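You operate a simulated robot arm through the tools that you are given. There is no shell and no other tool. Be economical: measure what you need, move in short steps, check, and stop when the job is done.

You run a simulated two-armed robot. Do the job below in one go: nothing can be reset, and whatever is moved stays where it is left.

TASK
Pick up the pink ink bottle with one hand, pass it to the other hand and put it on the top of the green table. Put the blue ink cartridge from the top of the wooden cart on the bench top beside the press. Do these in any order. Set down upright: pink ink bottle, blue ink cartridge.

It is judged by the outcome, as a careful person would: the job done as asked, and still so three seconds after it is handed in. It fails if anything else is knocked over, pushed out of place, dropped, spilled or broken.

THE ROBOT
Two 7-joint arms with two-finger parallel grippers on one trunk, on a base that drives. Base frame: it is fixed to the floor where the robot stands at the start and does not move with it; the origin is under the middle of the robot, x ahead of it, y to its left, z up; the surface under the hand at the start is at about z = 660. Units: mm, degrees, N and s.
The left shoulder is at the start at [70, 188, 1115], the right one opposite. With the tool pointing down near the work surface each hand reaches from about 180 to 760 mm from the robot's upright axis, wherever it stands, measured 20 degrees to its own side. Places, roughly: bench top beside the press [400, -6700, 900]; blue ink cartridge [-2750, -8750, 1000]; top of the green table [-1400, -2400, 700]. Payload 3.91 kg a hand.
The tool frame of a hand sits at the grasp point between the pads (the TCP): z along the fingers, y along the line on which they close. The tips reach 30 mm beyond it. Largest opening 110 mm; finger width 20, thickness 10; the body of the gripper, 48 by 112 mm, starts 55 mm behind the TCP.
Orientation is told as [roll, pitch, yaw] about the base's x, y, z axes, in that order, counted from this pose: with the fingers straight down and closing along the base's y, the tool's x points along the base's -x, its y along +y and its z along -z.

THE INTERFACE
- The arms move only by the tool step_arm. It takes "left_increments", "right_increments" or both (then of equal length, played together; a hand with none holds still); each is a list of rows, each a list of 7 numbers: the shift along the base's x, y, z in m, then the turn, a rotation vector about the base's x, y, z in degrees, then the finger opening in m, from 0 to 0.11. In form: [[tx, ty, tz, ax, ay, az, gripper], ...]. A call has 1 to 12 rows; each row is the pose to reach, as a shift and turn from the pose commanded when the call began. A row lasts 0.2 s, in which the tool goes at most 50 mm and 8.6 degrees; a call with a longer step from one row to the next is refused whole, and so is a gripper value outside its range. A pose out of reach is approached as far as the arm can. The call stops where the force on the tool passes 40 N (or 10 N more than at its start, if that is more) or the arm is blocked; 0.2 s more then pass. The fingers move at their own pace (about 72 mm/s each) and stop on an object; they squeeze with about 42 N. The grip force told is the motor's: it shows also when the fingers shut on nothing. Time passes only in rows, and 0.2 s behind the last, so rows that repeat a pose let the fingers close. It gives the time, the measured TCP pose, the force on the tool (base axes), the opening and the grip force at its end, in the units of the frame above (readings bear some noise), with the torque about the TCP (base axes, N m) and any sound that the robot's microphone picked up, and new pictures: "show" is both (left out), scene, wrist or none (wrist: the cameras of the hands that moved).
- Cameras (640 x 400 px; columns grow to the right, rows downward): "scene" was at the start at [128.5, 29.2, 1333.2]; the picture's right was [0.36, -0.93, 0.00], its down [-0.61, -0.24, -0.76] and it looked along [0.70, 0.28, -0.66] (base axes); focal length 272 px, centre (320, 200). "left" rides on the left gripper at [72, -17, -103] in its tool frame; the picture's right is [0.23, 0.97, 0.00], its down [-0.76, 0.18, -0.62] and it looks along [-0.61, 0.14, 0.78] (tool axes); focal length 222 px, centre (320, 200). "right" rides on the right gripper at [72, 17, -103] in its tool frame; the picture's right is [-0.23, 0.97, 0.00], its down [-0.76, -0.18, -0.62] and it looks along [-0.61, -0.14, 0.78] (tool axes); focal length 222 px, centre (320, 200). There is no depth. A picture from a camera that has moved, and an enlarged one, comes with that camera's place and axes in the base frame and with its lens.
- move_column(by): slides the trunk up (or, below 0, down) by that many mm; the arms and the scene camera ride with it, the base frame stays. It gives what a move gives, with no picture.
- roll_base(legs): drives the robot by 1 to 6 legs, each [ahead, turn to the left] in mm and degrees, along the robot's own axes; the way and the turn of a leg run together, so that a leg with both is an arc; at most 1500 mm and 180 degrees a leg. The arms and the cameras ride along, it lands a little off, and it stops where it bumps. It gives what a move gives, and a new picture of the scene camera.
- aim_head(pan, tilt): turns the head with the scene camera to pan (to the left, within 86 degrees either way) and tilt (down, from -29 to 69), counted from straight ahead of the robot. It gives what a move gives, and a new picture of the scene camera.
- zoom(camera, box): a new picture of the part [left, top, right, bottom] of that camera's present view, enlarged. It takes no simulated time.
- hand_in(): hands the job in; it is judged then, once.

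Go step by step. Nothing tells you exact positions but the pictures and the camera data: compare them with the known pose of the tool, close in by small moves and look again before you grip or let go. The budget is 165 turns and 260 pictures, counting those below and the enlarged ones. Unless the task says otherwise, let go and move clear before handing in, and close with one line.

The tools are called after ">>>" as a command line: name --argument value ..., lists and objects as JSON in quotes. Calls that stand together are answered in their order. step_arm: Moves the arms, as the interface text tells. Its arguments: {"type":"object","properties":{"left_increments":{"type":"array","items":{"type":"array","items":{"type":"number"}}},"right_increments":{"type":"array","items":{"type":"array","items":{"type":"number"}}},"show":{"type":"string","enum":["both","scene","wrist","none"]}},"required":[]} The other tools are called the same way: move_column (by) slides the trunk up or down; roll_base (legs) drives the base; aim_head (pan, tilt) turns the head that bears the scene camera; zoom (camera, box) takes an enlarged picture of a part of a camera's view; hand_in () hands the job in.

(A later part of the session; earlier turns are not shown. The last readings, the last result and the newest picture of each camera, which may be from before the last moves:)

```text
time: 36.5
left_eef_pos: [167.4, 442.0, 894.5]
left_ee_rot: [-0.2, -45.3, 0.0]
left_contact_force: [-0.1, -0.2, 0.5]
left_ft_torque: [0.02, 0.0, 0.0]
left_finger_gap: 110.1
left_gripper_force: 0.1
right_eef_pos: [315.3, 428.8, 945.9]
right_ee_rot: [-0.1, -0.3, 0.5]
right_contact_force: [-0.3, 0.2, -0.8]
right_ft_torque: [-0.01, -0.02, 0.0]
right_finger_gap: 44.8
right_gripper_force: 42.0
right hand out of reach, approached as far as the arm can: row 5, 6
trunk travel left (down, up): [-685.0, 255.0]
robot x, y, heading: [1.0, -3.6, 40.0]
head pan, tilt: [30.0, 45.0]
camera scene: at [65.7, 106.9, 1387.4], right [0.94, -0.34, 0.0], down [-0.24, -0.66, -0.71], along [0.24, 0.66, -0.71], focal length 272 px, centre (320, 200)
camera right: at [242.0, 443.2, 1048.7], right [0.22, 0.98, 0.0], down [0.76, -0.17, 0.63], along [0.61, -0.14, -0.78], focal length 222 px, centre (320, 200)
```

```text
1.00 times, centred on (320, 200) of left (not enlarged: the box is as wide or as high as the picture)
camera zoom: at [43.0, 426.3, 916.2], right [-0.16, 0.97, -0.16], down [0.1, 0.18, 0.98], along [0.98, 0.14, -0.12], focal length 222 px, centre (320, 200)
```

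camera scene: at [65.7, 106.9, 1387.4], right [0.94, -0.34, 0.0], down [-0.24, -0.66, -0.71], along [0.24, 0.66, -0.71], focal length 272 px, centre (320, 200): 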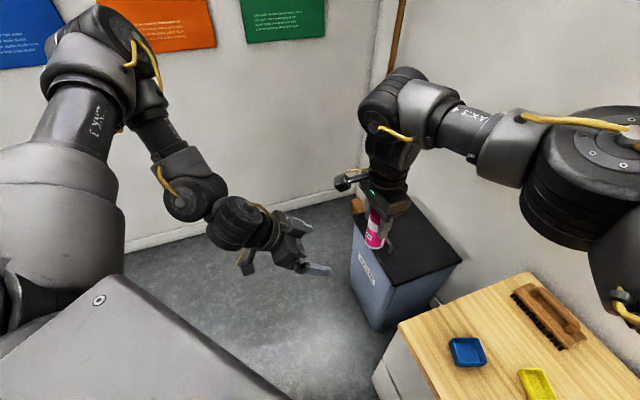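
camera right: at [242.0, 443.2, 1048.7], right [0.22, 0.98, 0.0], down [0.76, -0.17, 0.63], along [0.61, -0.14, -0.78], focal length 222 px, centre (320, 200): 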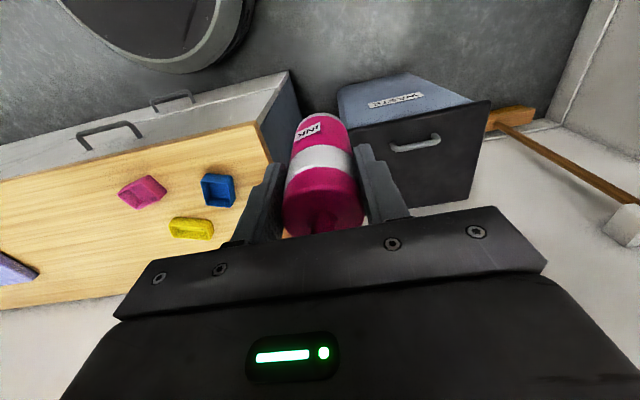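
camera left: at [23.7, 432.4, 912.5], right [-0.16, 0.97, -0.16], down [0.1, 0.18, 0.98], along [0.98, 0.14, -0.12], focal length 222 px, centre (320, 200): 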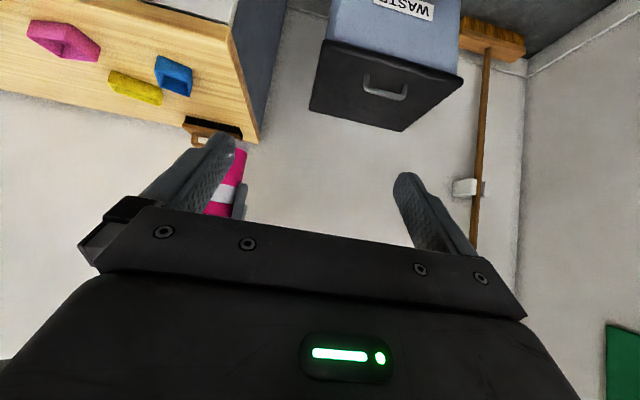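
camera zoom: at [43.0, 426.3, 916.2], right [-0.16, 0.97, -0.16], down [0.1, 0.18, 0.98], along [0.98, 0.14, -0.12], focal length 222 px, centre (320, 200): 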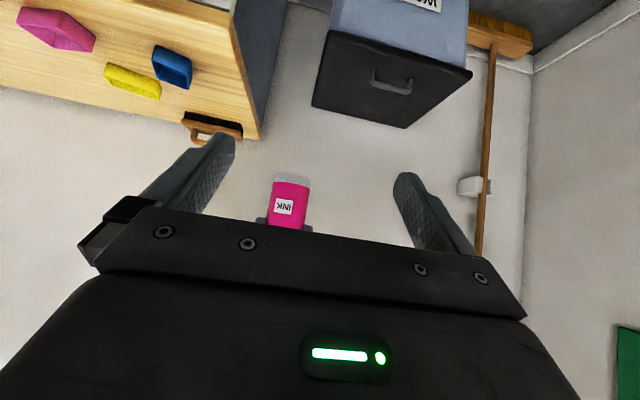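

The right hand can nearly reach the left hand's line. I'll flatten the left hand to pitch −52 to give the right wrist camera more room, and check where it ends up.

>>> step_arm --left_increments '[[0, 0, 0, 0, -3.5, 0, 0.11], [0, 0, 0, 0, -7, 0, 0.11], [0, 0, 0, 0, -7, 0, 0.11]]' --show "none"

>>> step_arm --right_increments '[[-0.02, 0, 0, 0, 0, 0, 0.03], [-0.04, 0.005, 0, 0, 0, 0, 0.03], [-0.04, 0.012, 0, 0, 0, 0, 0.03], [-0.04, 0.012, 0, 0, 0, 0, 0.03]]'

>>> zoom --camera "left" --box '[0, 0, 640, 400]'

```text
time: 37.3
left_eef_pos: [167.9, 462.7, 919.7]
left_ee_rot: [-0.2, -52.1, 0.0]
left_contact_force: [-0.6, 0.1, -0.4]
left_ft_torque: [-0.02, -0.01, 0.0]
left_finger_gap: 110.1
left_gripper_force: 0.0
left hand out of reach, approached as far as the arm can: row 1, 2, 3
right_eef_pos: [314.3, 428.3, 944.4]
right_ee_rot: [-0.2, -0.1, 0.6]
right_contact_force: [0.4, -0.1, -1.4]
right_ft_torque: [0.01, 0.06, 0.02]
right_finger_gap: 45.0
right_gripper_force: 42.6
trunk travel left (down, up): [-685.0, 255.0]
robot x, y, heading: [5.8, -0.0, 39.7]
head pan, tilt: [30.0, 45.0]
```

```text
time: 38.3
left_eef_pos: [167.3, 461.5, 920.3]
left_ee_rot: [-0.2, -52.1, 0.0]
left_contact_force: [-1.2, 0.1, -0.7]
left_ft_torque: [-0.02, 0.03, 0.03]
left_finger_gap: 110.1
left_gripper_force: 0.1
right_eef_pos: [281.7, 417.2, 944.2]
right_ee_rot: [-0.1, -0.1, 0.4]
right_contact_force: [-0.2, -0.1, -1.4]
right_ft_torque: [0.01, 0.01, 0.0]
right_finger_gap: 44.8
right_gripper_force: 42.3
right hand out of reach, approached as far as the arm can: row 1, 2, 3, 4
trunk travel left (down, up): [-685.0, 255.0]
robot x, y, heading: [-0.7, -0.8, 39.7]
head pan, tilt: [30.0, 45.0]
camera scene: at [66.0, 107.0, 1387.4], right [0.94, -0.34, 0.0], down [-0.24, -0.66, -0.71], along [0.24, 0.66, -0.71], focal length 272 px, centre (320, 200)
camera right: at [208.6, 433.2, 1048.9], right [0.22, 0.98, 0.0], down [0.76, -0.17, 0.63], along [0.61, -0.14, -0.78], focal length 222 px, centre (320, 200)
```

scene: 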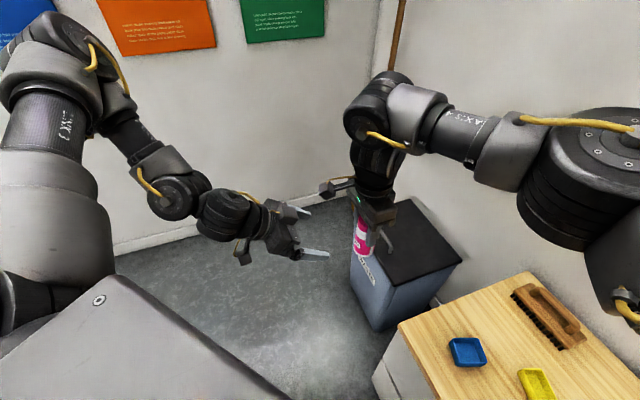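
right: 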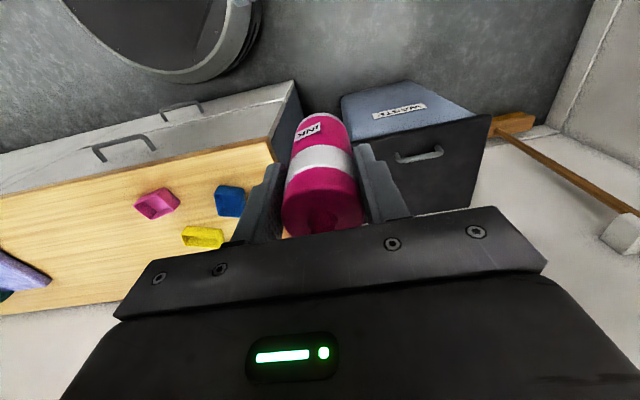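

```text
1.00 times, centred on (320, 200) of left (not enlarged: the box is as wide or as high as the picture)
camera zoom: at [42.3, 446.0, 925.4], right [-0.14, 0.97, -0.18], down [-0.02, 0.18, 0.98], along [0.99, 0.14, 0.0], focal length 222 px, centre (320, 200)
```

zoom: 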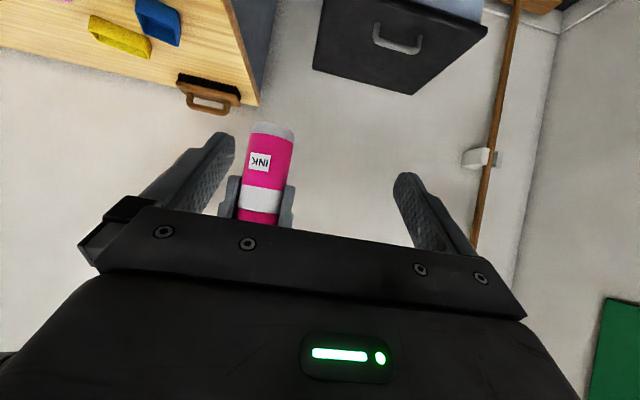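

The limits look directional: low and inward is blocked for the wrists, while shoulder height is fine. I'll raise both hands relative to the trunk and test the left one moving inward.

>>> step_arm --left_increments '[[0, 0, 0.04, 0, 0, 0, 0.11], [0, 0, 0.08, 0, 0, 0, 0.11], [0, 0, 0.12, 0, 0, 0, 0.11], [0, 0, 0.16, 0, 0, 0, 0.11], [0, -0.04, 0.16, 0, 0, 0, 0.11], [0, -0.08, 0.16, 0, 0, 0, 0.11], [0, -0.11, 0.16, 0, 0, 0, 0.11]]' --right_increments '[[0.02, -0.03, 0.04, 0, 0, 0, 0.03], [0.04, -0.06, 0.08, 0, 0, 0, 0.03], [0.06, -0.08, 0.12, 0, 0, 0, 0.03], [0.06, -0.08, 0.16, 0, 0, 0, 0.03], [0.06, -0.08, 0.16, 0, 0, 0, 0.03], [0.06, -0.08, 0.16, 0, 0, 0, 0.03], [0.06, -0.08, 0.16, 0, 0, 0, 0.03]]'

```text
refused: row 1 steps farther than a row can; nothing moved
```

>>> step_arm --left_increments '[[0, 0, 0.04, 0, 0, 0, 0.11], [0, 0, 0.08, 0, 0, 0, 0.11], [0, 0, 0.12, 0, 0, 0, 0.11], [0, 0, 0.16, 0, 0, 0, 0.11], [0, -0.04, 0.16, 0, 0, 0, 0.11], [0, -0.08, 0.16, 0, 0, 0, 0.11], [0, -0.11, 0.16, 0, 0, 0, 0.11]]' --right_increments '[[0.02, -0.02, 0.03, 0, 0, 0, 0.03], [0.04, -0.04, 0.06, 0, 0, 0, 0.03], [0.06, -0.06, 0.09, 0, 0, 0, 0.03], [0.06, -0.08, 0.13, 0, 0, 0, 0.03], [0.06, -0.08, 0.16, 0, 0, 0, 0.03], [0.06, -0.08, 0.16, 0, 0, 0, 0.03], [0.06, -0.08, 0.16, 0, 0, 0, 0.03]]'

```text
time: 39.9
left_eef_pos: [246.7, 425.0, 1098.9]
left_ee_rot: [-0.2, -51.8, 0.1]
left_contact_force: [0.4, -0.9, 0.1]
left_ft_torque: [0.02, 0.07, 0.03]
left_finger_gap: 109.9
left_gripper_force: 0.0
left hand out of reach, approached as far as the arm can: row 1, 2, 3, 4, 5, 6, 7
right_eef_pos: [343.0, 334.4, 1103.3]
right_ee_rot: [-0.3, -0.1, 0.5]
right_contact_force: [0.2, 0.4, -1.4]
right_ft_torque: [0.01, 0.06, 0.03]
right_finger_gap: 44.6
right_gripper_force: 42.0
trunk travel left (down, up): [-685.0, 255.0]
robot x, y, heading: [0.9, -1.7, 39.8]
head pan, tilt: [30.0, 45.0]
camera scene: at [70.0, 104.7, 1387.5], right [0.94, -0.34, 0.0], down [-0.24, -0.66, -0.71], along [0.24, 0.67, -0.71], focal length 272 px, centre (320, 200)
camera right: at [270.9, 349.6, 1207.4], right [0.22, 0.98, 0.0], down [0.76, -0.17, 0.62], along [0.61, -0.14, -0.78], focal length 222 px, centre (320, 200)
camera left: at [121.2, 410.0, 1105.4], right [-0.14, 0.97, -0.18], down [-0.02, 0.18, 0.98], along [0.99, 0.14, -0.01], focal length 222 px, centre (320, 200)
```

scene: 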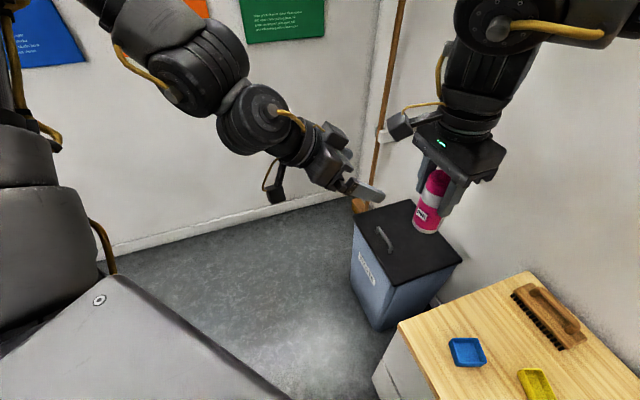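
right: 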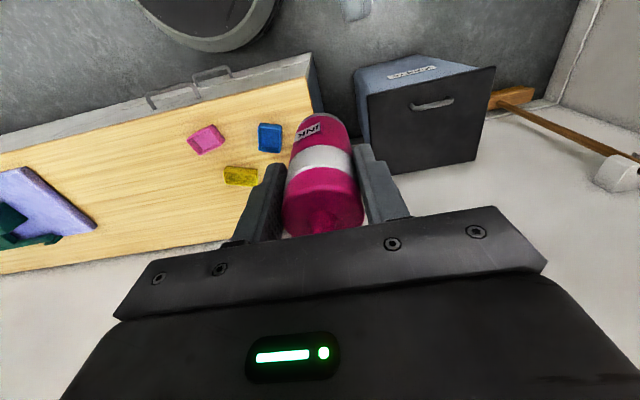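
left: 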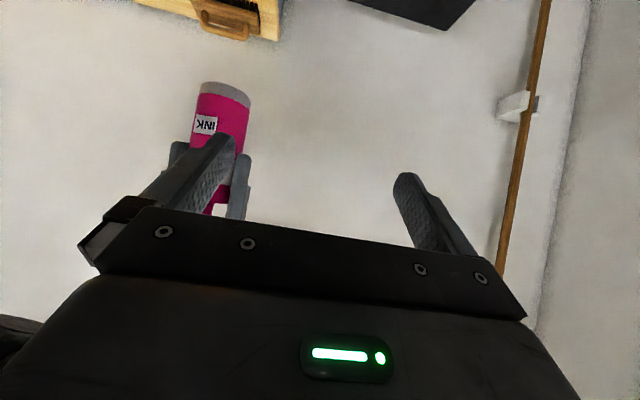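

The left hand got further inward at this height, to [247, 425, 1099]. I'll bring the bottle to y = 425 and up 48 mm so its lower part is level with the left fingers.

>>> step_arm --right_increments '[[0, 0, 0.024, 0, 0, 0, 0.03], [0.01, 0, 0.048, 0, 0, 0, 0.03], [0.015, 0.03, 0.048, 0, 0, 0, 0.03], [0.015, 0.06, 0.048, 0, 0, 0, 0.03], [0.015, 0.091, 0.048, 0, 0, 0, 0.03], [0.015, 0.091, 0.048, 0, 0, 0, 0.03]]' --show "scene"

>>> zoom --camera "left" --box '[0, 0, 640, 400]'

```text
time: 41.5
left_eef_pos: [244.0, 428.5, 1098.3]
left_ee_rot: [-0.4, -52.1, 0.1]
left_contact_force: [0.1, 0.2, -0.5]
left_ft_torque: [0.02, 0.01, -0.04]
left_finger_gap: 110.1
left_gripper_force: 0.0
right_eef_pos: [392.0, 409.5, 1177.8]
right_ee_rot: [2.9, 2.6, -2.9]
right_contact_force: [0.2, 1.1, -0.9]
right_ft_torque: [0.02, 0.01, -0.02]
right_finger_gap: 44.7
right_gripper_force: 42.3
right hand out of reach, approached as far as the arm can: row 5, 6
trunk travel left (down, up): [-685.0, 255.0]
robot x, y, heading: [-2.5, 1.6, 40.0]
head pan, tilt: [30.0, 45.0]
stopped in row 6 (right hand): the arm was blocked; the commanded pose is now the measured one
camera scene: at [65.4, 108.6, 1387.3], right [0.94, -0.34, 0.0], down [-0.24, -0.66, -0.71], along [0.24, 0.66, -0.71], focal length 272 px, centre (320, 200)
```

scene: 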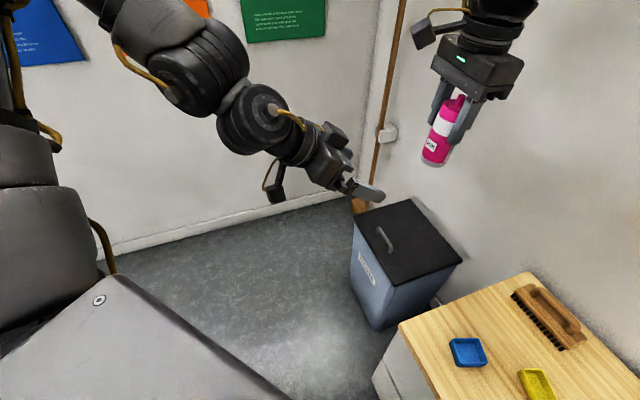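

```text
1.00 times, centred on (320, 200) of left (not enlarged: the box is as wide or as high as the picture)
camera zoom: at [118.4, 412.6, 1104.9], right [-0.14, 0.97, -0.18], down [-0.02, 0.18, 0.98], along [0.99, 0.14, 0.0], focal length 222 px, centre (320, 200)
```

zoom: 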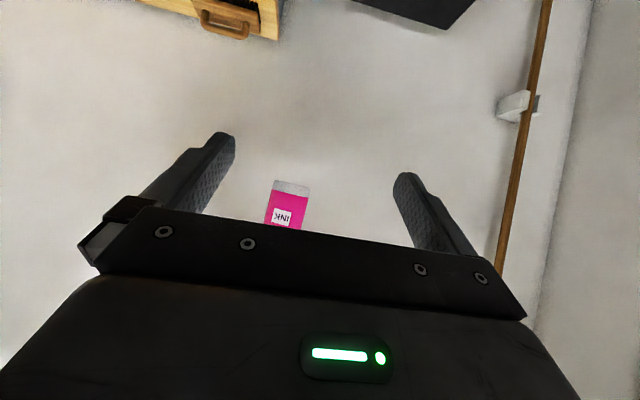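

Relative wrist yaw seems to matter. I'll yaw the right hand +30° back at its safe spot, then test the left hand with some positive yaw moving inward.

>>> step_arm --right_increments '[[-0.01, -0.02, -0.02, 0, 0, 4, 0.03], [-0.02, -0.04, -0.04, -1.5, -1.3, 10, 0.03], [-0.03, -0.06, -0.06, -2.9, -2.6, 17, 0.03], [-0.04, -0.08, -0.075, -2.9, -2.6, 24, 0.03], [-0.05, -0.1, -0.075, -2.9, -2.6, 31, 0.03], [-0.05, -0.12, -0.075, -2.9, -2.6, 33, 0.03]]' --show "none"

>>> step_arm --left_increments '[[0, -0.0, 0, 0, 0, 8, 0.11], [0, -0.0, 0, 0, 0, 16, 0.11], [0, -0.02, 0, 0, 0, 16, 0.11], [0, -0.05, 0, 0, 0, 16, 0.11], [0, -0.08, 0, 0, 0, 16, 0.11]]'

```text
time: 42.9
left_eef_pos: [245.6, 426.5, 1098.5]
left_ee_rot: [-0.2, -52.0, -0.1]
left_contact_force: [0.8, 0.0, -0.4]
left_ft_torque: [-0.01, -0.03, 0.04]
left_finger_gap: 110.2
left_gripper_force: 0.0
right_eef_pos: [341.3, 288.2, 1104.3]
right_ee_rot: [-0.4, 0.7, 30.4]
right_contact_force: [0.4, -0.6, -1.1]
right_ft_torque: [0.04, 0.0, -0.01]
right_finger_gap: 29.7
right_gripper_force: 0.0
trunk travel left (down, up): [-685.0, 255.0]
robot x, y, heading: [-3.8, -1.1, 39.9]
head pan, tilt: [30.0, 45.0]
```

```text
time: 44.1
left_eef_pos: [274.7, 429.5, 1107.5]
left_ee_rot: [-0.4, -52.1, 16.0]
left_contact_force: [0.1, -0.3, 1.0]
left_ft_torque: [0.02, 0.02, 0.01]
left_finger_gap: 109.9
left_gripper_force: 0.0
left hand out of reach, approached as far as the arm can: row 1, 2, 3, 4, 5
right_eef_pos: [340.9, 288.3, 1104.4]
right_ee_rot: [-0.5, 0.7, 30.3]
right_contact_force: [-0.2, 0.4, 0.0]
right_ft_torque: [-0.02, 0.01, 0.01]
right_finger_gap: 30.1
right_gripper_force: 0.0
trunk travel left (down, up): [-685.0, 255.0]
robot x, y, heading: [0.6, -0.6, 39.5]
head pan, tilt: [30.0, 45.0]
camera scene: at [66.1, 106.7, 1387.4], right [0.94, -0.34, 0.0], down [-0.24, -0.66, -0.71], along [0.24, 0.66, -0.71], focal length 272 px, centre (320, 200)
camera left: at [158.0, 378.3, 1114.6], right [-0.4, 0.9, -0.18], down [-0.07, 0.17, 0.98], along [0.91, 0.4, 0.0], focal length 222 px, centre (320, 200)
```

scene: 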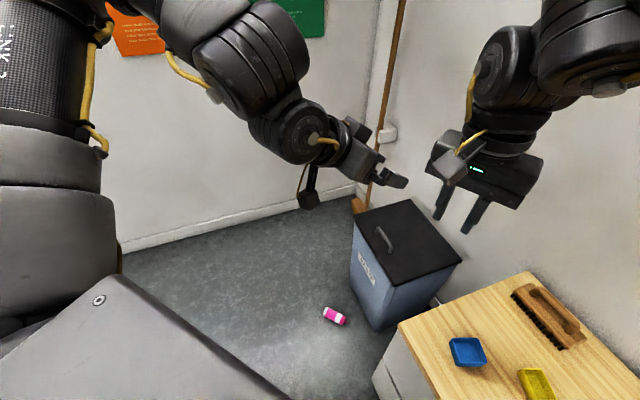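
left: 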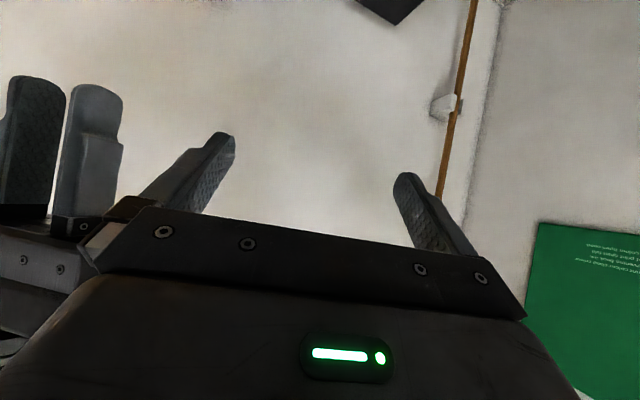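

The right hand's move jerked and the bottle slipped out. It now lies on the floor near [315, 591] and looks whole. I'll zoom in to see how it lies before fetching it.

>>> zoom --camera "scene" --box '[284, 276, 384, 346]'

```text
5.71 times, centred on (334, 311) of scene
camera zoom: at [66.1, 106.7, 1387.4], right [0.94, -0.34, 0.0], down [-0.24, -0.66, -0.71], along [0.24, 0.66, -0.71], focal length 1554 px, centre (240, -434)
```

zoom: 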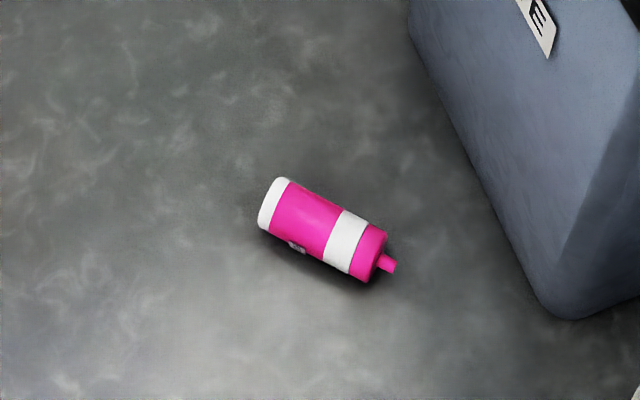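

The bottle is intact but lying down. A new plan fits this: the left hand picks it near the base and pitches it up, and the right hand takes the cap end from above and sets it down. While empty-handed, I'll test whether the hands can meet.

>>> step_arm --left_increments '[[0, 0, 0, 0, 0, 0, 0.11], [0, 0, 0, 0, 0, 0, 0.11], [0, 0, 0, 0, 0, 0, 0.11], [0, 0, 0, 0, 0, 0, 0.11], [0, 0, 0, 0, 0, 0, 0.11], [0, 0, 0, 0, 0, 0, 0.11]]' --right_increments '[[0.01, 0, 0.03, 0, 0, 0, 0.09], [0.02, 0, 0.06, 0, 0, 0, 0.09], [0.02, 0.04, 0.07, 0, 0, 0, 0.09], [0.01, 0.08, 0.07, 0, 0, 0, 0.09], [0.0, 0.11, 0.07, 0, 0, 0, 0.09], [0.0, 0.14, 0.07, 0, 0, 0, 0.09]]' --show "scene"

```text
time: 45.7
left_eef_pos: [274.3, 429.0, 1108.5]
left_ee_rot: [-0.4, -52.1, 16.0]
left_contact_force: [0.0, 0.9, -0.3]
left_ft_torque: [0.05, 0.01, 0.03]
left_finger_gap: 109.9
left_gripper_force: 0.1
right_eef_pos: [377.6, 402.4, 1204.4]
right_ee_rot: [4.5, 1.2, 26.9]
right_contact_force: [-0.6, 0.3, -0.2]
right_ft_torque: [-0.01, 0.0, -0.01]
right_finger_gap: 90.1
right_gripper_force: 0.1
right hand out of reach, approached as far as the arm can: row 6
trunk travel left (down, up): [-685.0, 255.0]
robot x, y, heading: [-1.5, 3.0, 39.5]
head pan, tilt: [30.0, 45.0]
stopped in row 6 (right hand): the arm was blocked; the commanded pose is now the measured one
camera scene: at [64.8, 107.0, 1387.5], right [0.94, -0.35, 0.0], down [-0.24, -0.66, -0.71], along [0.24, 0.66, -0.71], focal length 272 px, centre (320, 200)
```

scene: 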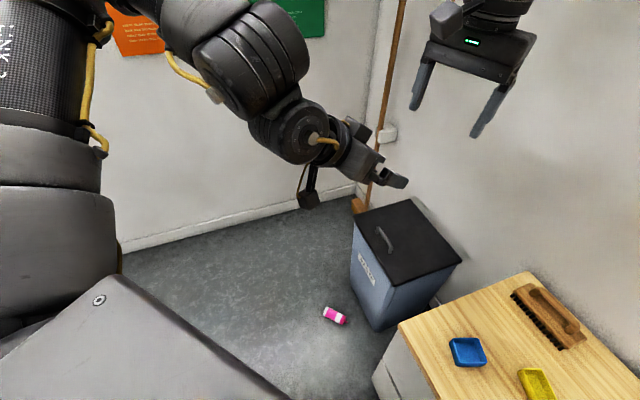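

The right hand blocks when high and inward, so I'll swap roles. The right hand will lift the bottle pitched and the left will receive it from above. First I reset both hands to level poses, still empty.

>>> step_arm --left_increments '[[0, 0.01, 0, -2.07, 7.2, 0, 0.11], [0, 0.02, 0, -4.14, 14.4, 0, 0.11], [0, 0.03, 0, -6.2, 21.6, 0, 0.11], [0, 0.04, 0, -8.3, 28.8, 0, 0.11], [0, 0.05, 0, -10.3, 36, 0, 0.11], [0, 0.06, 0, -12.4, 43.2, 0, 0.11], [0, 0.06, 0, -14.3, 50, 0, 0.11]]' --right_increments '[[0, -0.01, -0.03, 0, 0, 0, 0.05], [-0.01, -0.02, -0.06, -1.5, -0.4, 2, 0.03], [-0.02, -0.03, -0.09, -3, -0.8, 4, 0.03], [-0.03, -0.04, -0.12, -4.5, -1.2, 6, 0.03], [-0.05, -0.05, -0.15, -4.5, -1.2, 9, 0.03], [-0.06, -0.06, -0.18, -4.5, -1.2, 11, 0.03], [-0.07, -0.067, -0.2, -4.5, -1.2, 13, 0.03]]' --show "scene"

```text
time: 47.3
left_eef_pos: [220.8, 500.6, 1095.1]
left_ee_rot: [-0.7, -0.4, 16.0]
left_contact_force: [-0.8, -0.5, -0.2]
left_ft_torque: [-0.05, 0.02, 0.04]
left_finger_gap: 109.6
left_gripper_force: 0.0
left hand out of reach, approached as far as the arm can: row 5, 6, 7
right_eef_pos: [307.0, 336.2, 1003.7]
right_ee_rot: [0.1, 2.7, 39.8]
right_contact_force: [-0.7, -0.5, 0.1]
right_ft_torque: [0.0, 0.02, -0.02]
right_finger_gap: 30.1
right_gripper_force: 0.1
trunk travel left (down, up): [-685.0, 255.0]
robot x, y, heading: [-3.2, 2.3, 39.9]
head pan, tilt: [30.0, 45.0]
camera scene: at [65.8, 106.5, 1387.5], right [0.94, -0.35, 0.0], down [-0.24, -0.66, -0.71], along [0.24, 0.66, -0.71], focal length 272 px, centre (320, 200)
```

scene: 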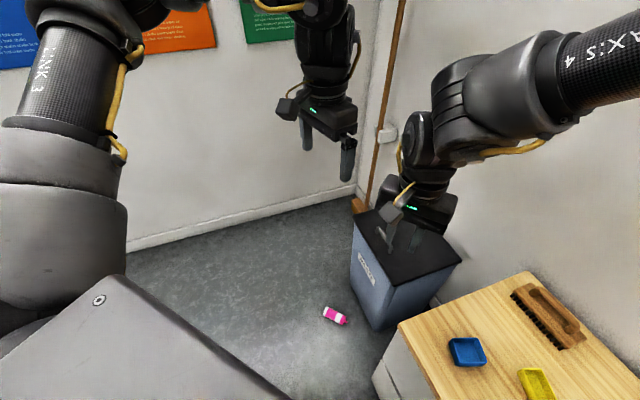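

Now the right hand: I'll pitch it toward −80 with heading-aligned yaw to see how far it goes.

>>> step_arm --right_increments '[[0, 0, 0, 5.14, -6.13, 0, 0.03], [0, 0, 0, 10.3, -12.26, 0, 0.03], [0, 0, 0, 15.4, -18.4, 0, 0.03], [0, 0, 0, 20.6, -24.5, 0, 0.03], [0, 0, 0, 25.7, -30.6, 0, 0.03], [0, 0, 0, 30.8, -36.8, 0, 0.03], [0, 0, 0, 36, -42.9, 0, 0.03], [0, 0, 0, 41.1, -49, 0, 0.03], [0, 0, 0, 46.3, -55.2, 0, 0.03], [0, 0, 0, 51.4, -61.3, 0, 0.03], [0, 0, 0, 51.4, -61.3, 0, 0.03]]' --show "scene"

```text
time: 49.7
left_eef_pos: [221.9, 500.7, 1094.0]
left_ee_rot: [-0.7, -0.3, 15.9]
left_contact_force: [-0.2, -0.5, -0.3]
left_ft_torque: [0.0, -0.02, 0.03]
left_finger_gap: 109.9
left_gripper_force: 0.0
right_eef_pos: [452.7, 382.6, 1088.0]
right_ee_rot: [4.1, -77.1, 35.0]
right_contact_force: [-0.6, 0.0, 0.2]
right_ft_torque: [0.02, 0.0, 0.0]
right_finger_gap: 30.0
right_gripper_force: 0.0
right hand out of reach, approached as far as the arm can: row 7, 8, 9, 10, 11
trunk travel left (down, up): [-685.0, 255.0]
robot x, y, heading: [1.5, -1.8, 39.8]
head pan, tilt: [30.0, 45.0]
camera scene: at [65.9, 106.8, 1387.4], right [0.94, -0.35, 0.0], down [-0.24, -0.66, -0.71], along [0.24, 0.66, -0.71], focal length 272 px, centre (320, 200)
```

scene: 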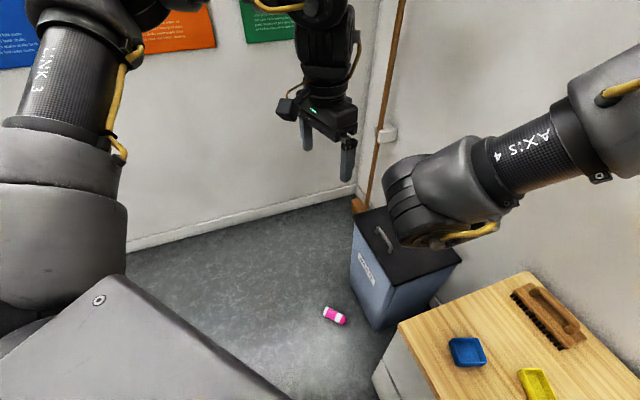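

The right hand pitches well to −77 when reaching forward. I'll test yawing it leftward so that it points across in front of the robot.

>>> step_arm --right_increments '[[-0.02, 0.01, 0, 0, 0, 8, 0.03], [-0.04, 0.02, 0, 0, 0, 16, 0.03], [-0.06, 0.03, 0, 0, 0, 24, 0.03], [-0.08, 0.035, 0, 0, 0, 32, 0.03], [-0.1, 0.04, 0, 0, 0, 40, 0.03], [-0.12, 0.04, 0, 0, 0, 48, 0.03], [-0.14, 0.04, 0, 0, 0, 56, 0.03]]' --show "scene"

```text
time: 51.5
left_eef_pos: [223.3, 499.9, 1093.0]
left_ee_rot: [-0.7, -0.4, 15.9]
left_contact_force: [-0.6, 0.1, 0.2]
left_ft_torque: [0.04, 0.0, 0.01]
left_finger_gap: 110.2
left_gripper_force: 0.1
right_eef_pos: [392.4, 410.8, 1119.7]
right_ee_rot: [22.8, -78.5, 48.2]
right_contact_force: [0.2, -0.6, -1.3]
right_ft_torque: [0.01, 0.01, 0.01]
right_finger_gap: 29.8
right_gripper_force: 0.1
right hand out of reach, approached as far as the arm can: row 5, 6, 7
trunk travel left (down, up): [-685.0, 255.0]
robot x, y, heading: [-2.8, -2.2, 39.6]
head pan, tilt: [30.0, 45.0]
stopped in row 7 (right hand): the arm was blocked; the commanded pose is now the measured one
camera scene: at [67.4, 106.2, 1387.4], right [0.94, -0.35, 0.0], down [-0.24, -0.66, -0.71], along [0.24, 0.66, -0.71], focal length 272 px, centre (320, 200)
```

scene: 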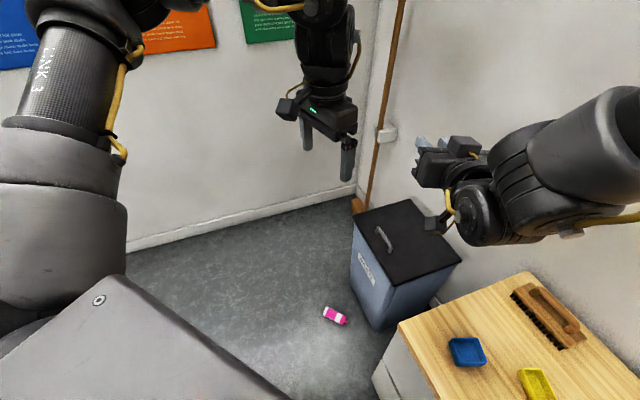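

The right hand now points forward-left, nearly level, with its camera below. I'll draw it in and lower it 80 mm, then test the left hand moving inward.

>>> step_arm --right_increments '[[-0.015, 0, -0.02, 0, 0, 0, 0.03], [-0.03, 0, -0.04, 0, 0, 0, 0.03], [-0.05, 0, -0.06, 0, 0, 0, 0.03], [-0.07, 0, -0.08, 0, 0, 0, 0.03], [-0.088, 0.004, -0.08, 0, 0, 0, 0.03], [-0.088, 0.004, -0.08, 0, 0, 0, 0.03]]' --show "none"

>>> step_arm --left_increments '[[0.015, -0.008, 0.005, 0, 0, 0, 0.11], [0.03, -0.018, 0.01, 0, 0, 0, 0.11], [0.045, -0.03, 0.01, 0, 0, 0, 0.11], [0.06, -0.04, 0.01, 0, 0, 0, 0.11]]' --show "scene"

```text
time: 52.9
left_eef_pos: [221.8, 500.9, 1094.2]
left_ee_rot: [-0.7, -0.3, 16.0]
left_contact_force: [0.1, 0.6, -0.5]
left_ft_torque: [0.02, 0.02, 0.0]
left_finger_gap: 109.8
left_gripper_force: 0.2
right_eef_pos: [300.6, 416.6, 1037.8]
right_ee_rot: [20.5, -78.3, 50.8]
right_contact_force: [-0.3, 0.4, -0.6]
right_ft_torque: [-0.03, -0.01, -0.05]
right_finger_gap: 29.9
right_gripper_force: 0.2
trunk travel left (down, up): [-685.0, 255.0]
robot x, y, heading: [-0.3, 1.4, 40.0]
head pan, tilt: [30.0, 45.0]
```

```text
time: 53.9
left_eef_pos: [222.4, 502.3, 1094.0]
left_ee_rot: [-0.7, -0.4, 15.9]
left_contact_force: [-0.2, -0.2, -0.1]
left_ft_torque: [-0.02, 0.01, -0.01]
left_finger_gap: 110.1
left_gripper_force: 0.1
left hand out of reach, approached as far as the arm can: row 1, 2, 3, 4
right_eef_pos: [301.5, 416.8, 1038.7]
right_ee_rot: [20.6, -78.4, 50.7]
right_contact_force: [-0.5, 0.4, -0.3]
right_ft_torque: [0.01, 0.0, -0.01]
right_finger_gap: 30.1
right_gripper_force: 0.1
trunk travel left (down, up): [-685.0, 255.0]
robot x, y, heading: [0.4, 3.7, 39.9]
head pan, tilt: [30.0, 45.0]
camera scene: at [66.3, 106.8, 1387.4], right [0.94, -0.35, 0.0], down [-0.24, -0.66, -0.71], along [0.24, 0.66, -0.71], focal length 272 px, centre (320, 200)
```

scene: 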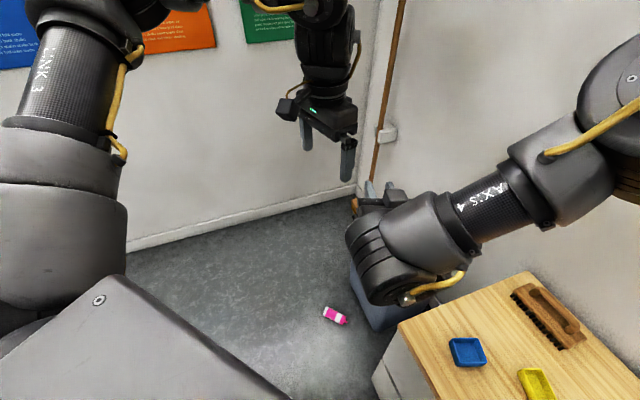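

The right hand moves freely there, so I'll bring it to directly under the left fingers as an empty rehearsal of the hand-over.

>>> step_arm --right_increments '[[-0.015, 0.016, 0, 0, 0, 0, 0.045], [-0.03, 0.032, 0, 0, 0, 0, 0.045], [-0.045, 0.048, 0, 0, 0, 0, 0.045], [-0.06, 0.064, 0, 0, 0, 0, 0.045], [-0.075, 0.08, 0, 0, 0, 0, 0.045], [-0.075, 0.08, 0, 0, 0, 0, 0.045]]' --show "scene"

>>> zoom --camera "left" --box '[0, 0, 640, 400]'

```text
time: 55.3
left_eef_pos: [221.4, 501.2, 1093.7]
left_ee_rot: [-0.7, -0.3, 16.0]
left_contact_force: [0.1, 0.4, 0.0]
left_ft_torque: [0.0, -0.01, 0.04]
left_finger_gap: 109.7
left_gripper_force: 0.1
right_eef_pos: [233.2, 483.4, 1043.1]
right_ee_rot: [20.9, -78.4, 50.4]
right_contact_force: [0.6, 0.1, -0.1]
right_ft_torque: [0.06, -0.03, 0.01]
right_finger_gap: 45.0
right_gripper_force: 0.0
right hand out of reach, approached as far as the arm can: row 5, 6
trunk travel left (down, up): [-685.0, 255.0]
robot x, y, heading: [1.2, 1.1, 39.9]
head pan, tilt: [30.0, 45.0]
camera scene: at [66.3, 106.8, 1387.4], right [0.94, -0.35, 0.0], down [-0.24, -0.66, -0.71], along [0.24, 0.66, -0.71], focal length 272 px, centre (320, 200)
```

scene: 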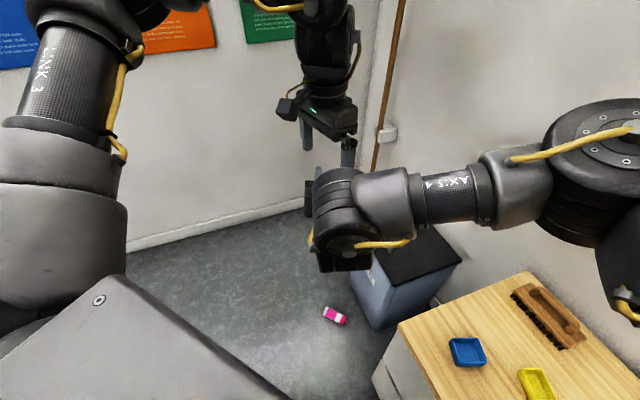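

```text
1.00 times, centred on (320, 200) of left (not enlarged: the box is as wide or as high as the picture)
camera zoom: at [156.4, 466.4, 1196.9], right [-0.49, 0.87, -0.01], down [0.68, 0.39, 0.63], along [0.55, 0.3, -0.78], focal length 222 px, centre (320, 200)
```

zoom: 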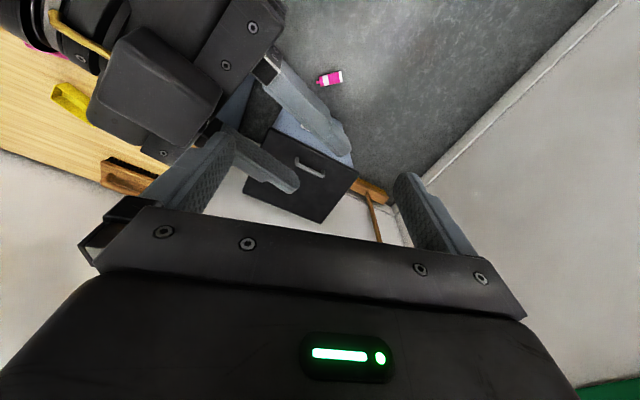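

The rehearsal works: the right hand, pitched and pointing left-forward, reaches under the left hand's fingers. Now I'll back the right hand off and turn it fingers-down again, ready to fetch the bottle from the floor.

>>> step_arm --right_increments '[[0.017, -0.017, -0.005, 0, 0, 0, 0.06], [0.034, -0.034, -0.01, 0, 0, 0, 0.09], [0.051, -0.051, -0.01, 0, 0, 0, 0.11], [0.068, -0.067, -0.01, 0, 0, 0, 0.11]]' --show "none"

>>> step_arm --right_increments '[[-0.006, -0.016, -0.014, -7.57, 2.61, 0, 0.11], [-0.012, -0.032, -0.028, -15.1, 5.2, 0, 0.11], [-0.018, -0.048, -0.042, -22.7, 7.8, 0, 0.11], [-0.024, -0.064, -0.056, -30.3, 10.4, 0, 0.11], [-0.03, -0.08, -0.07, -37.8, 13, 0, 0.11], [-0.036, -0.1, -0.084, -45.4, 15.6, 0, 0.11], [-0.042, -0.12, -0.1, -53, 18.2, 0, 0.11], [-0.048, -0.14, -0.115, -60.5, 20.9, 0, 0.11], [-0.054, -0.16, -0.13, -68.1, 23.5, 0, 0.11], [-0.06, -0.176, -0.15, -75, 25.9, 0, 0.11]]' --show "scene"

```text
time: 56.3
left_eef_pos: [222.6, 501.4, 1093.6]
left_ee_rot: [-0.6, -0.4, 15.8]
left_contact_force: [-0.4, 0.2, 0.5]
left_ft_torque: [-0.01, 0.03, -0.03]
left_finger_gap: 109.9
left_gripper_force: 0.1
right_eef_pos: [300.4, 416.5, 1032.2]
right_ee_rot: [21.0, -78.2, 50.6]
right_contact_force: [-0.1, 0.0, 0.1]
right_ft_torque: [0.02, 0.0, 0.04]
right_finger_gap: 109.9
right_gripper_force: 0.0
trunk travel left (down, up): [-685.0, 255.0]
robot x, y, heading: [-2.9, -1.7, 39.8]
head pan, tilt: [30.0, 45.0]
```

```text
time: 58.5
left_eef_pos: [221.4, 501.5, 1094.7]
left_ee_rot: [-0.8, -0.4, 15.9]
left_contact_force: [-0.2, 0.0, -0.4]
left_ft_torque: [-0.04, 0.02, 0.06]
left_finger_gap: 110.0
left_gripper_force: 0.2
right_eef_pos: [238.8, 239.4, 880.8]
right_ee_rot: [0.7, 0.3, 67.0]
right_contact_force: [-0.3, 0.0, 0.2]
right_ft_torque: [-0.01, -0.01, 0.01]
right_finger_gap: 109.9
right_gripper_force: 0.0
trunk travel left (down, up): [-685.0, 255.0]
robot x, y, heading: [-3.1, 5.1, 39.7]
head pan, tilt: [30.0, 45.0]
camera scene: at [65.9, 107.2, 1387.4], right [0.94, -0.35, 0.0], down [-0.24, -0.66, -0.71], along [0.24, 0.66, -0.71], focal length 272 px, centre (320, 200)
```

scene: 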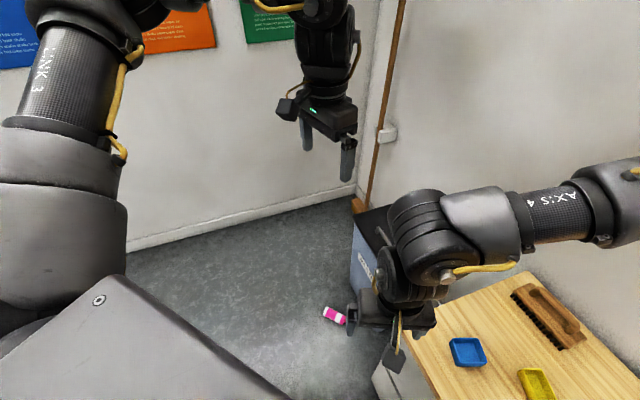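

The right arm moves freely. Next I'll drive to about [-186, 664] with heading 20, turning right and reversing so the arms stay away from the left wall.

>>> roll_base --legs '[[0, -114], [-690, 0]]'

```text
time: 67.0
left_eef_pos: [174.5, 261.6, 1095.0]
left_ee_rot: [-0.6, -0.4, -96.6]
left_contact_force: [-0.4, 0.1, -0.7]
left_ft_torque: [-0.01, 0.0, 0.0]
left_finger_gap: 110.0
left_gripper_force: 0.1
right_eef_pos: [-73.5, 346.2, 880.4]
right_ee_rot: [0.7, 0.3, -45.6]
right_contact_force: [0.8, -0.3, -0.6]
right_ft_torque: [0.01, -0.02, 0.01]
right_finger_gap: 110.1
right_gripper_force: 0.1
trunk travel left (down, up): [-685.0, 255.0]
robot x, y, heading: [-209.7, 656.9, -72.8]
head pan, tilt: [30.0, 45.0]
camera scene: at [-129.5, 554.5, 1387.4], right [-0.68, -0.73, 0.0], down [-0.52, 0.48, -0.71], along [0.52, -0.48, -0.71], focal length 272 px, centre (320, 200)
```

scene: 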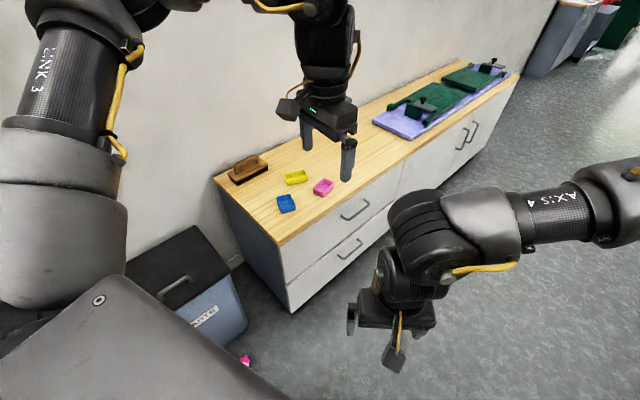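

The robot is at [-210, 657]. I'll turn to about heading 5 and edge forward so the bottle ends up in front of the right arm.

>>> roll_base --legs '[[0, 88.4], [101, 0], [0, -10.6]]'

>>> aim_head --pan -10 --tilt 62

```text
time: 72.6
left_eef_pos: [364.6, 967.4, 1092.6]
left_ee_rot: [-0.8, -0.4, -19.3]
left_contact_force: [0.1, -0.8, 0.3]
left_ft_torque: [0.01, 0.01, -0.01]
left_finger_gap: 110.2
left_gripper_force: 0.1
right_eef_pos: [229.2, 744.5, 882.0]
right_ee_rot: [0.7, 0.3, 31.8]
right_contact_force: [0.8, 0.5, 0.3]
right_ft_torque: [0.0, 0.0, 0.02]
right_finger_gap: 110.1
right_gripper_force: 0.0
trunk travel left (down, up): [-685.0, 255.0]
robot x, y, heading: [-105.1, 685.1, 4.7]
head pan, tilt: [30.0, 45.0]
camera scene: at [11.1, 734.2, 1387.2], right [0.57, -0.82, 0.0], down [-0.58, -0.4, -0.71], along [0.58, 0.4, -0.71], focal length 272 px, centre (320, 200)
```

scene: 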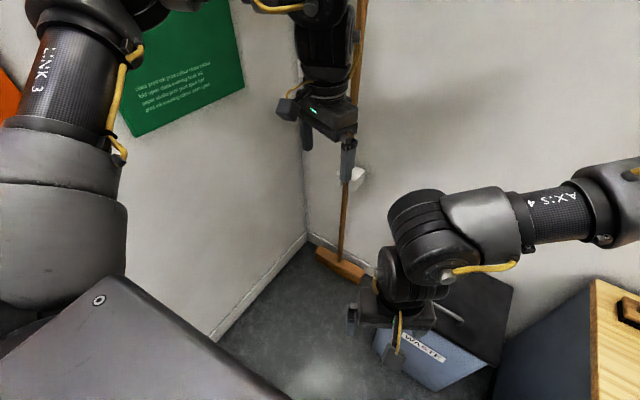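

```text
time: 73.7
left_eef_pos: [364.0, 968.4, 1094.3]
left_ee_rot: [-0.7, -0.3, -19.4]
left_contact_force: [-0.2, 0.0, 0.0]
left_ft_torque: [0.01, -0.01, 0.0]
left_finger_gap: 110.1
left_gripper_force: 0.0
right_eef_pos: [226.8, 744.7, 881.2]
right_ee_rot: [0.6, 0.3, 31.7]
right_contact_force: [-0.3, -0.8, -0.2]
right_ft_torque: [-0.02, 0.0, 0.0]
right_finger_gap: 109.9
right_gripper_force: 0.2
trunk travel left (down, up): [-685.0, 255.0]
robot x, y, heading: [-104.6, 683.5, 4.5]
head pan, tilt: [-10.0, 62.0]
camera scene: at [6.9, 682.0, 1365.6], right [-0.09, -1.0, 0.0], down [-0.88, 0.08, -0.47], along [0.47, -0.04, -0.88], focal length 272 px, centre (320, 200)
```

scene: 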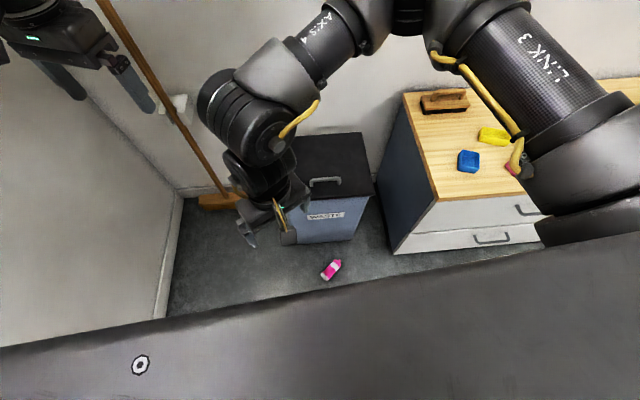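

The bottle is visible between the robot and the waste bin. I'll zoom to measure it.

>>> zoom --camera "scene" --box '[281, 239, 381, 301]'

```text
6.40 times, centred on (331, 270) of scene
camera zoom: at [6.9, 682.0, 1365.6], right [-0.09, -1.0, 0.0], down [-0.88, 0.08, -0.47], along [0.47, -0.04, -0.88], focal length 1740 px, centre (250, -248)
```

zoom: 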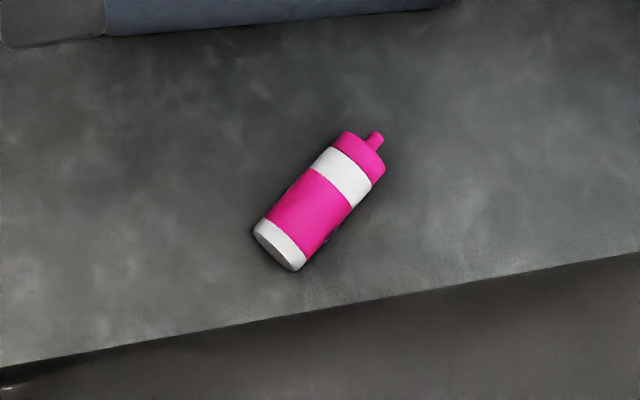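

The bottle lies from about [298, 638] (base) to [364, 560] (cap), azimuth about −48. I'll bring the right hand above the base end with yaw −48.

>>> step_arm --right_increments '[[0.009, -0.013, 0, 0, 0, -8, 0.11], [0.018, -0.026, 0, 0, 0, -16, 0.11], [0.027, -0.039, 0, 0, 0, -24, 0.11], [0.036, -0.052, 0, 0, 0, -32, 0.11], [0.045, -0.065, 0, 0, 0, -40, 0.11], [0.054, -0.078, 0, 0, 0, -48, 0.11], [0.063, -0.091, 0, 0, 0, -56, 0.11], [0.072, -0.104, 0, 0, 0, -64, 0.11], [0.081, -0.117, 0, 0, 0, -72, 0.11], [0.089, -0.128, 0, 0, 0, -80, 0.11], [0.089, -0.128, 0, 0, 0, -80, 0.11]]' --show "wrist"

```text
time: 76.1
left_eef_pos: [364.1, 967.8, 1094.1]
left_ee_rot: [-0.6, -0.5, -19.2]
left_contact_force: [-0.4, 0.4, -0.1]
left_ft_torque: [0.02, 0.01, 0.02]
left_finger_gap: 109.9
left_gripper_force: 0.1
right_eef_pos: [315.3, 616.0, 882.7]
right_ee_rot: [0.6, 0.2, -48.4]
right_contact_force: [0.0, 0.7, -0.2]
right_ft_torque: [-0.01, 0.03, 0.01]
right_finger_gap: 109.9
right_gripper_force: 0.0
trunk travel left (down, up): [-685.0, 255.0]
robot x, y, heading: [-105.0, 684.5, 4.3]
head pan, tilt: [-10.0, 62.0]
camera right: at [279.5, 678.8, 986.3], right [0.88, 0.48, 0.01], down [0.37, -0.69, 0.62], along [0.3, -0.54, -0.79], focal length 222 px, centre (320, 200)
```

right: 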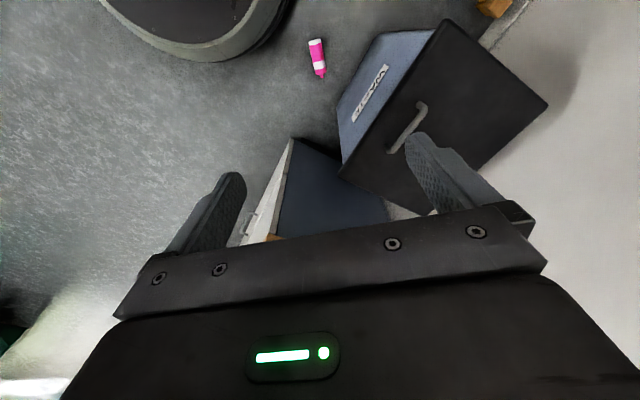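

The hand is aligned above the bottle. Before lowering the trunk I need to know where the right elbow is relative to the bin, so I'll take a scene look.

>>> aim_head --pan -35 --tilt 45

```text
time: 77.0
left_eef_pos: [363.5, 967.4, 1094.2]
left_ee_rot: [-0.7, -0.5, -19.3]
left_contact_force: [-0.4, 0.2, -0.1]
left_ft_torque: [-0.01, 0.0, 0.04]
left_finger_gap: 110.1
left_gripper_force: 0.1
right_eef_pos: [314.8, 615.2, 882.0]
right_ee_rot: [0.6, 0.2, -48.2]
right_contact_force: [-0.4, 1.2, -0.4]
right_ft_torque: [-0.02, 0.0, -0.02]
right_finger_gap: 109.9
right_gripper_force: 0.0
trunk travel left (down, up): [-685.0, 255.0]
robot x, y, heading: [-109.9, 685.7, 4.7]
head pan, tilt: [-35.0, 45.0]
camera scene: at [12.8, 646.7, 1387.4], right [-0.51, -0.86, 0.0], down [-0.61, 0.36, -0.71], along [0.61, -0.36, -0.71], focal length 272 px, centre (320, 200)
```

scene: 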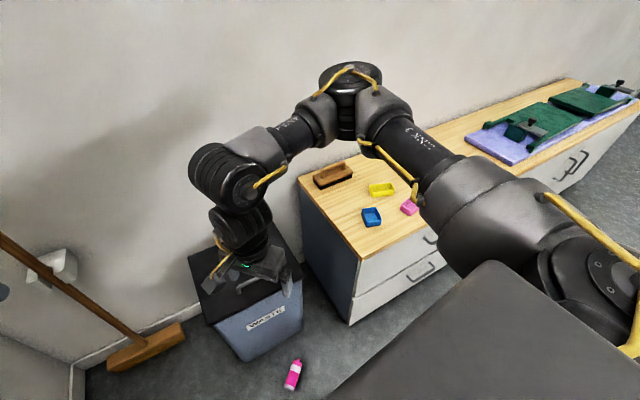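

The right elbow is near [380, 370]; lowered there it would pass close to the bench side. I'll retract the left hand a bit and re-park at about [-45, 831] with heading −20, which keeps the elbow clear of both bench and bin.

>>> step_arm --left_increments '[[-0.04, 0, 0, 0, 0, 0, 0.11], [-0.08, 0, 0, 0, 0, 0, 0.11], [-0.12, 0, 0, 0, 0, 0, 0.11], [-0.15, 0, 0, 0, 0, 0, 0.11]]' --show "none"

>>> roll_base --legs '[[0, -118], [-159, 0], [0, 93]]'

```text
time: 78.0
left_eef_pos: [211.3, 967.8, 1095.9]
left_ee_rot: [-0.7, -0.4, -19.2]
left_contact_force: [-0.3, -0.4, 0.2]
left_ft_torque: [0.0, -0.02, 0.0]
left_finger_gap: 109.9
left_gripper_force: 0.1
right_eef_pos: [313.9, 615.8, 882.5]
right_ee_rot: [0.7, 0.3, -48.2]
right_contact_force: [-0.4, -0.1, 0.1]
right_ft_torque: [-0.01, 0.0, 0.01]
right_finger_gap: 110.0
right_gripper_force: 0.0
trunk travel left (down, up): [-685.0, 255.0]
robot x, y, heading: [-107.5, 686.5, 4.6]
head pan, tilt: [-35.0, 45.0]
```

```text
time: 88.3
left_eef_pos: [363.2, 960.5, 1096.1]
left_ee_rot: [-0.8, -0.4, -43.2]
left_contact_force: [0.5, -0.6, 0.7]
left_ft_torque: [0.02, -0.01, -0.01]
left_finger_gap: 109.8
left_gripper_force: 0.0
right_eef_pos: [313.9, 596.6, 882.0]
right_ee_rot: [0.7, 0.2, -72.2]
right_contact_force: [0.1, -0.4, -0.3]
right_ft_torque: [-0.02, -0.01, 0.01]
right_finger_gap: 110.0
right_gripper_force: 0.0
trunk travel left (down, up): [-685.0, 255.0]
robot x, y, heading: [-46.4, 833.6, -19.5]
head pan, tilt: [-35.0, 45.0]
camera scene: at [51.2, 748.1, 1387.4], right [-0.81, -0.58, 0.0], down [-0.41, 0.57, -0.71], along [0.41, -0.57, -0.71], focal length 272 px, centre (320, 200)
```

scene: 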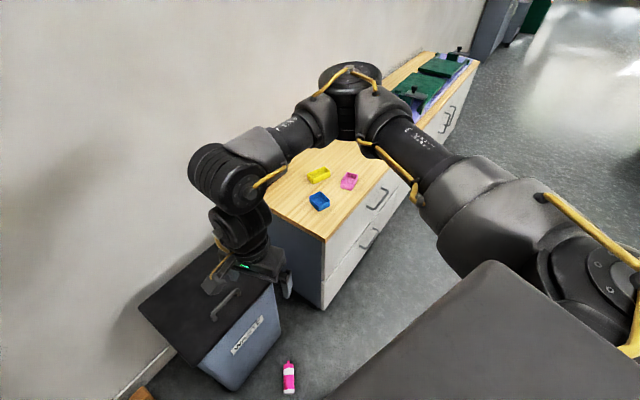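

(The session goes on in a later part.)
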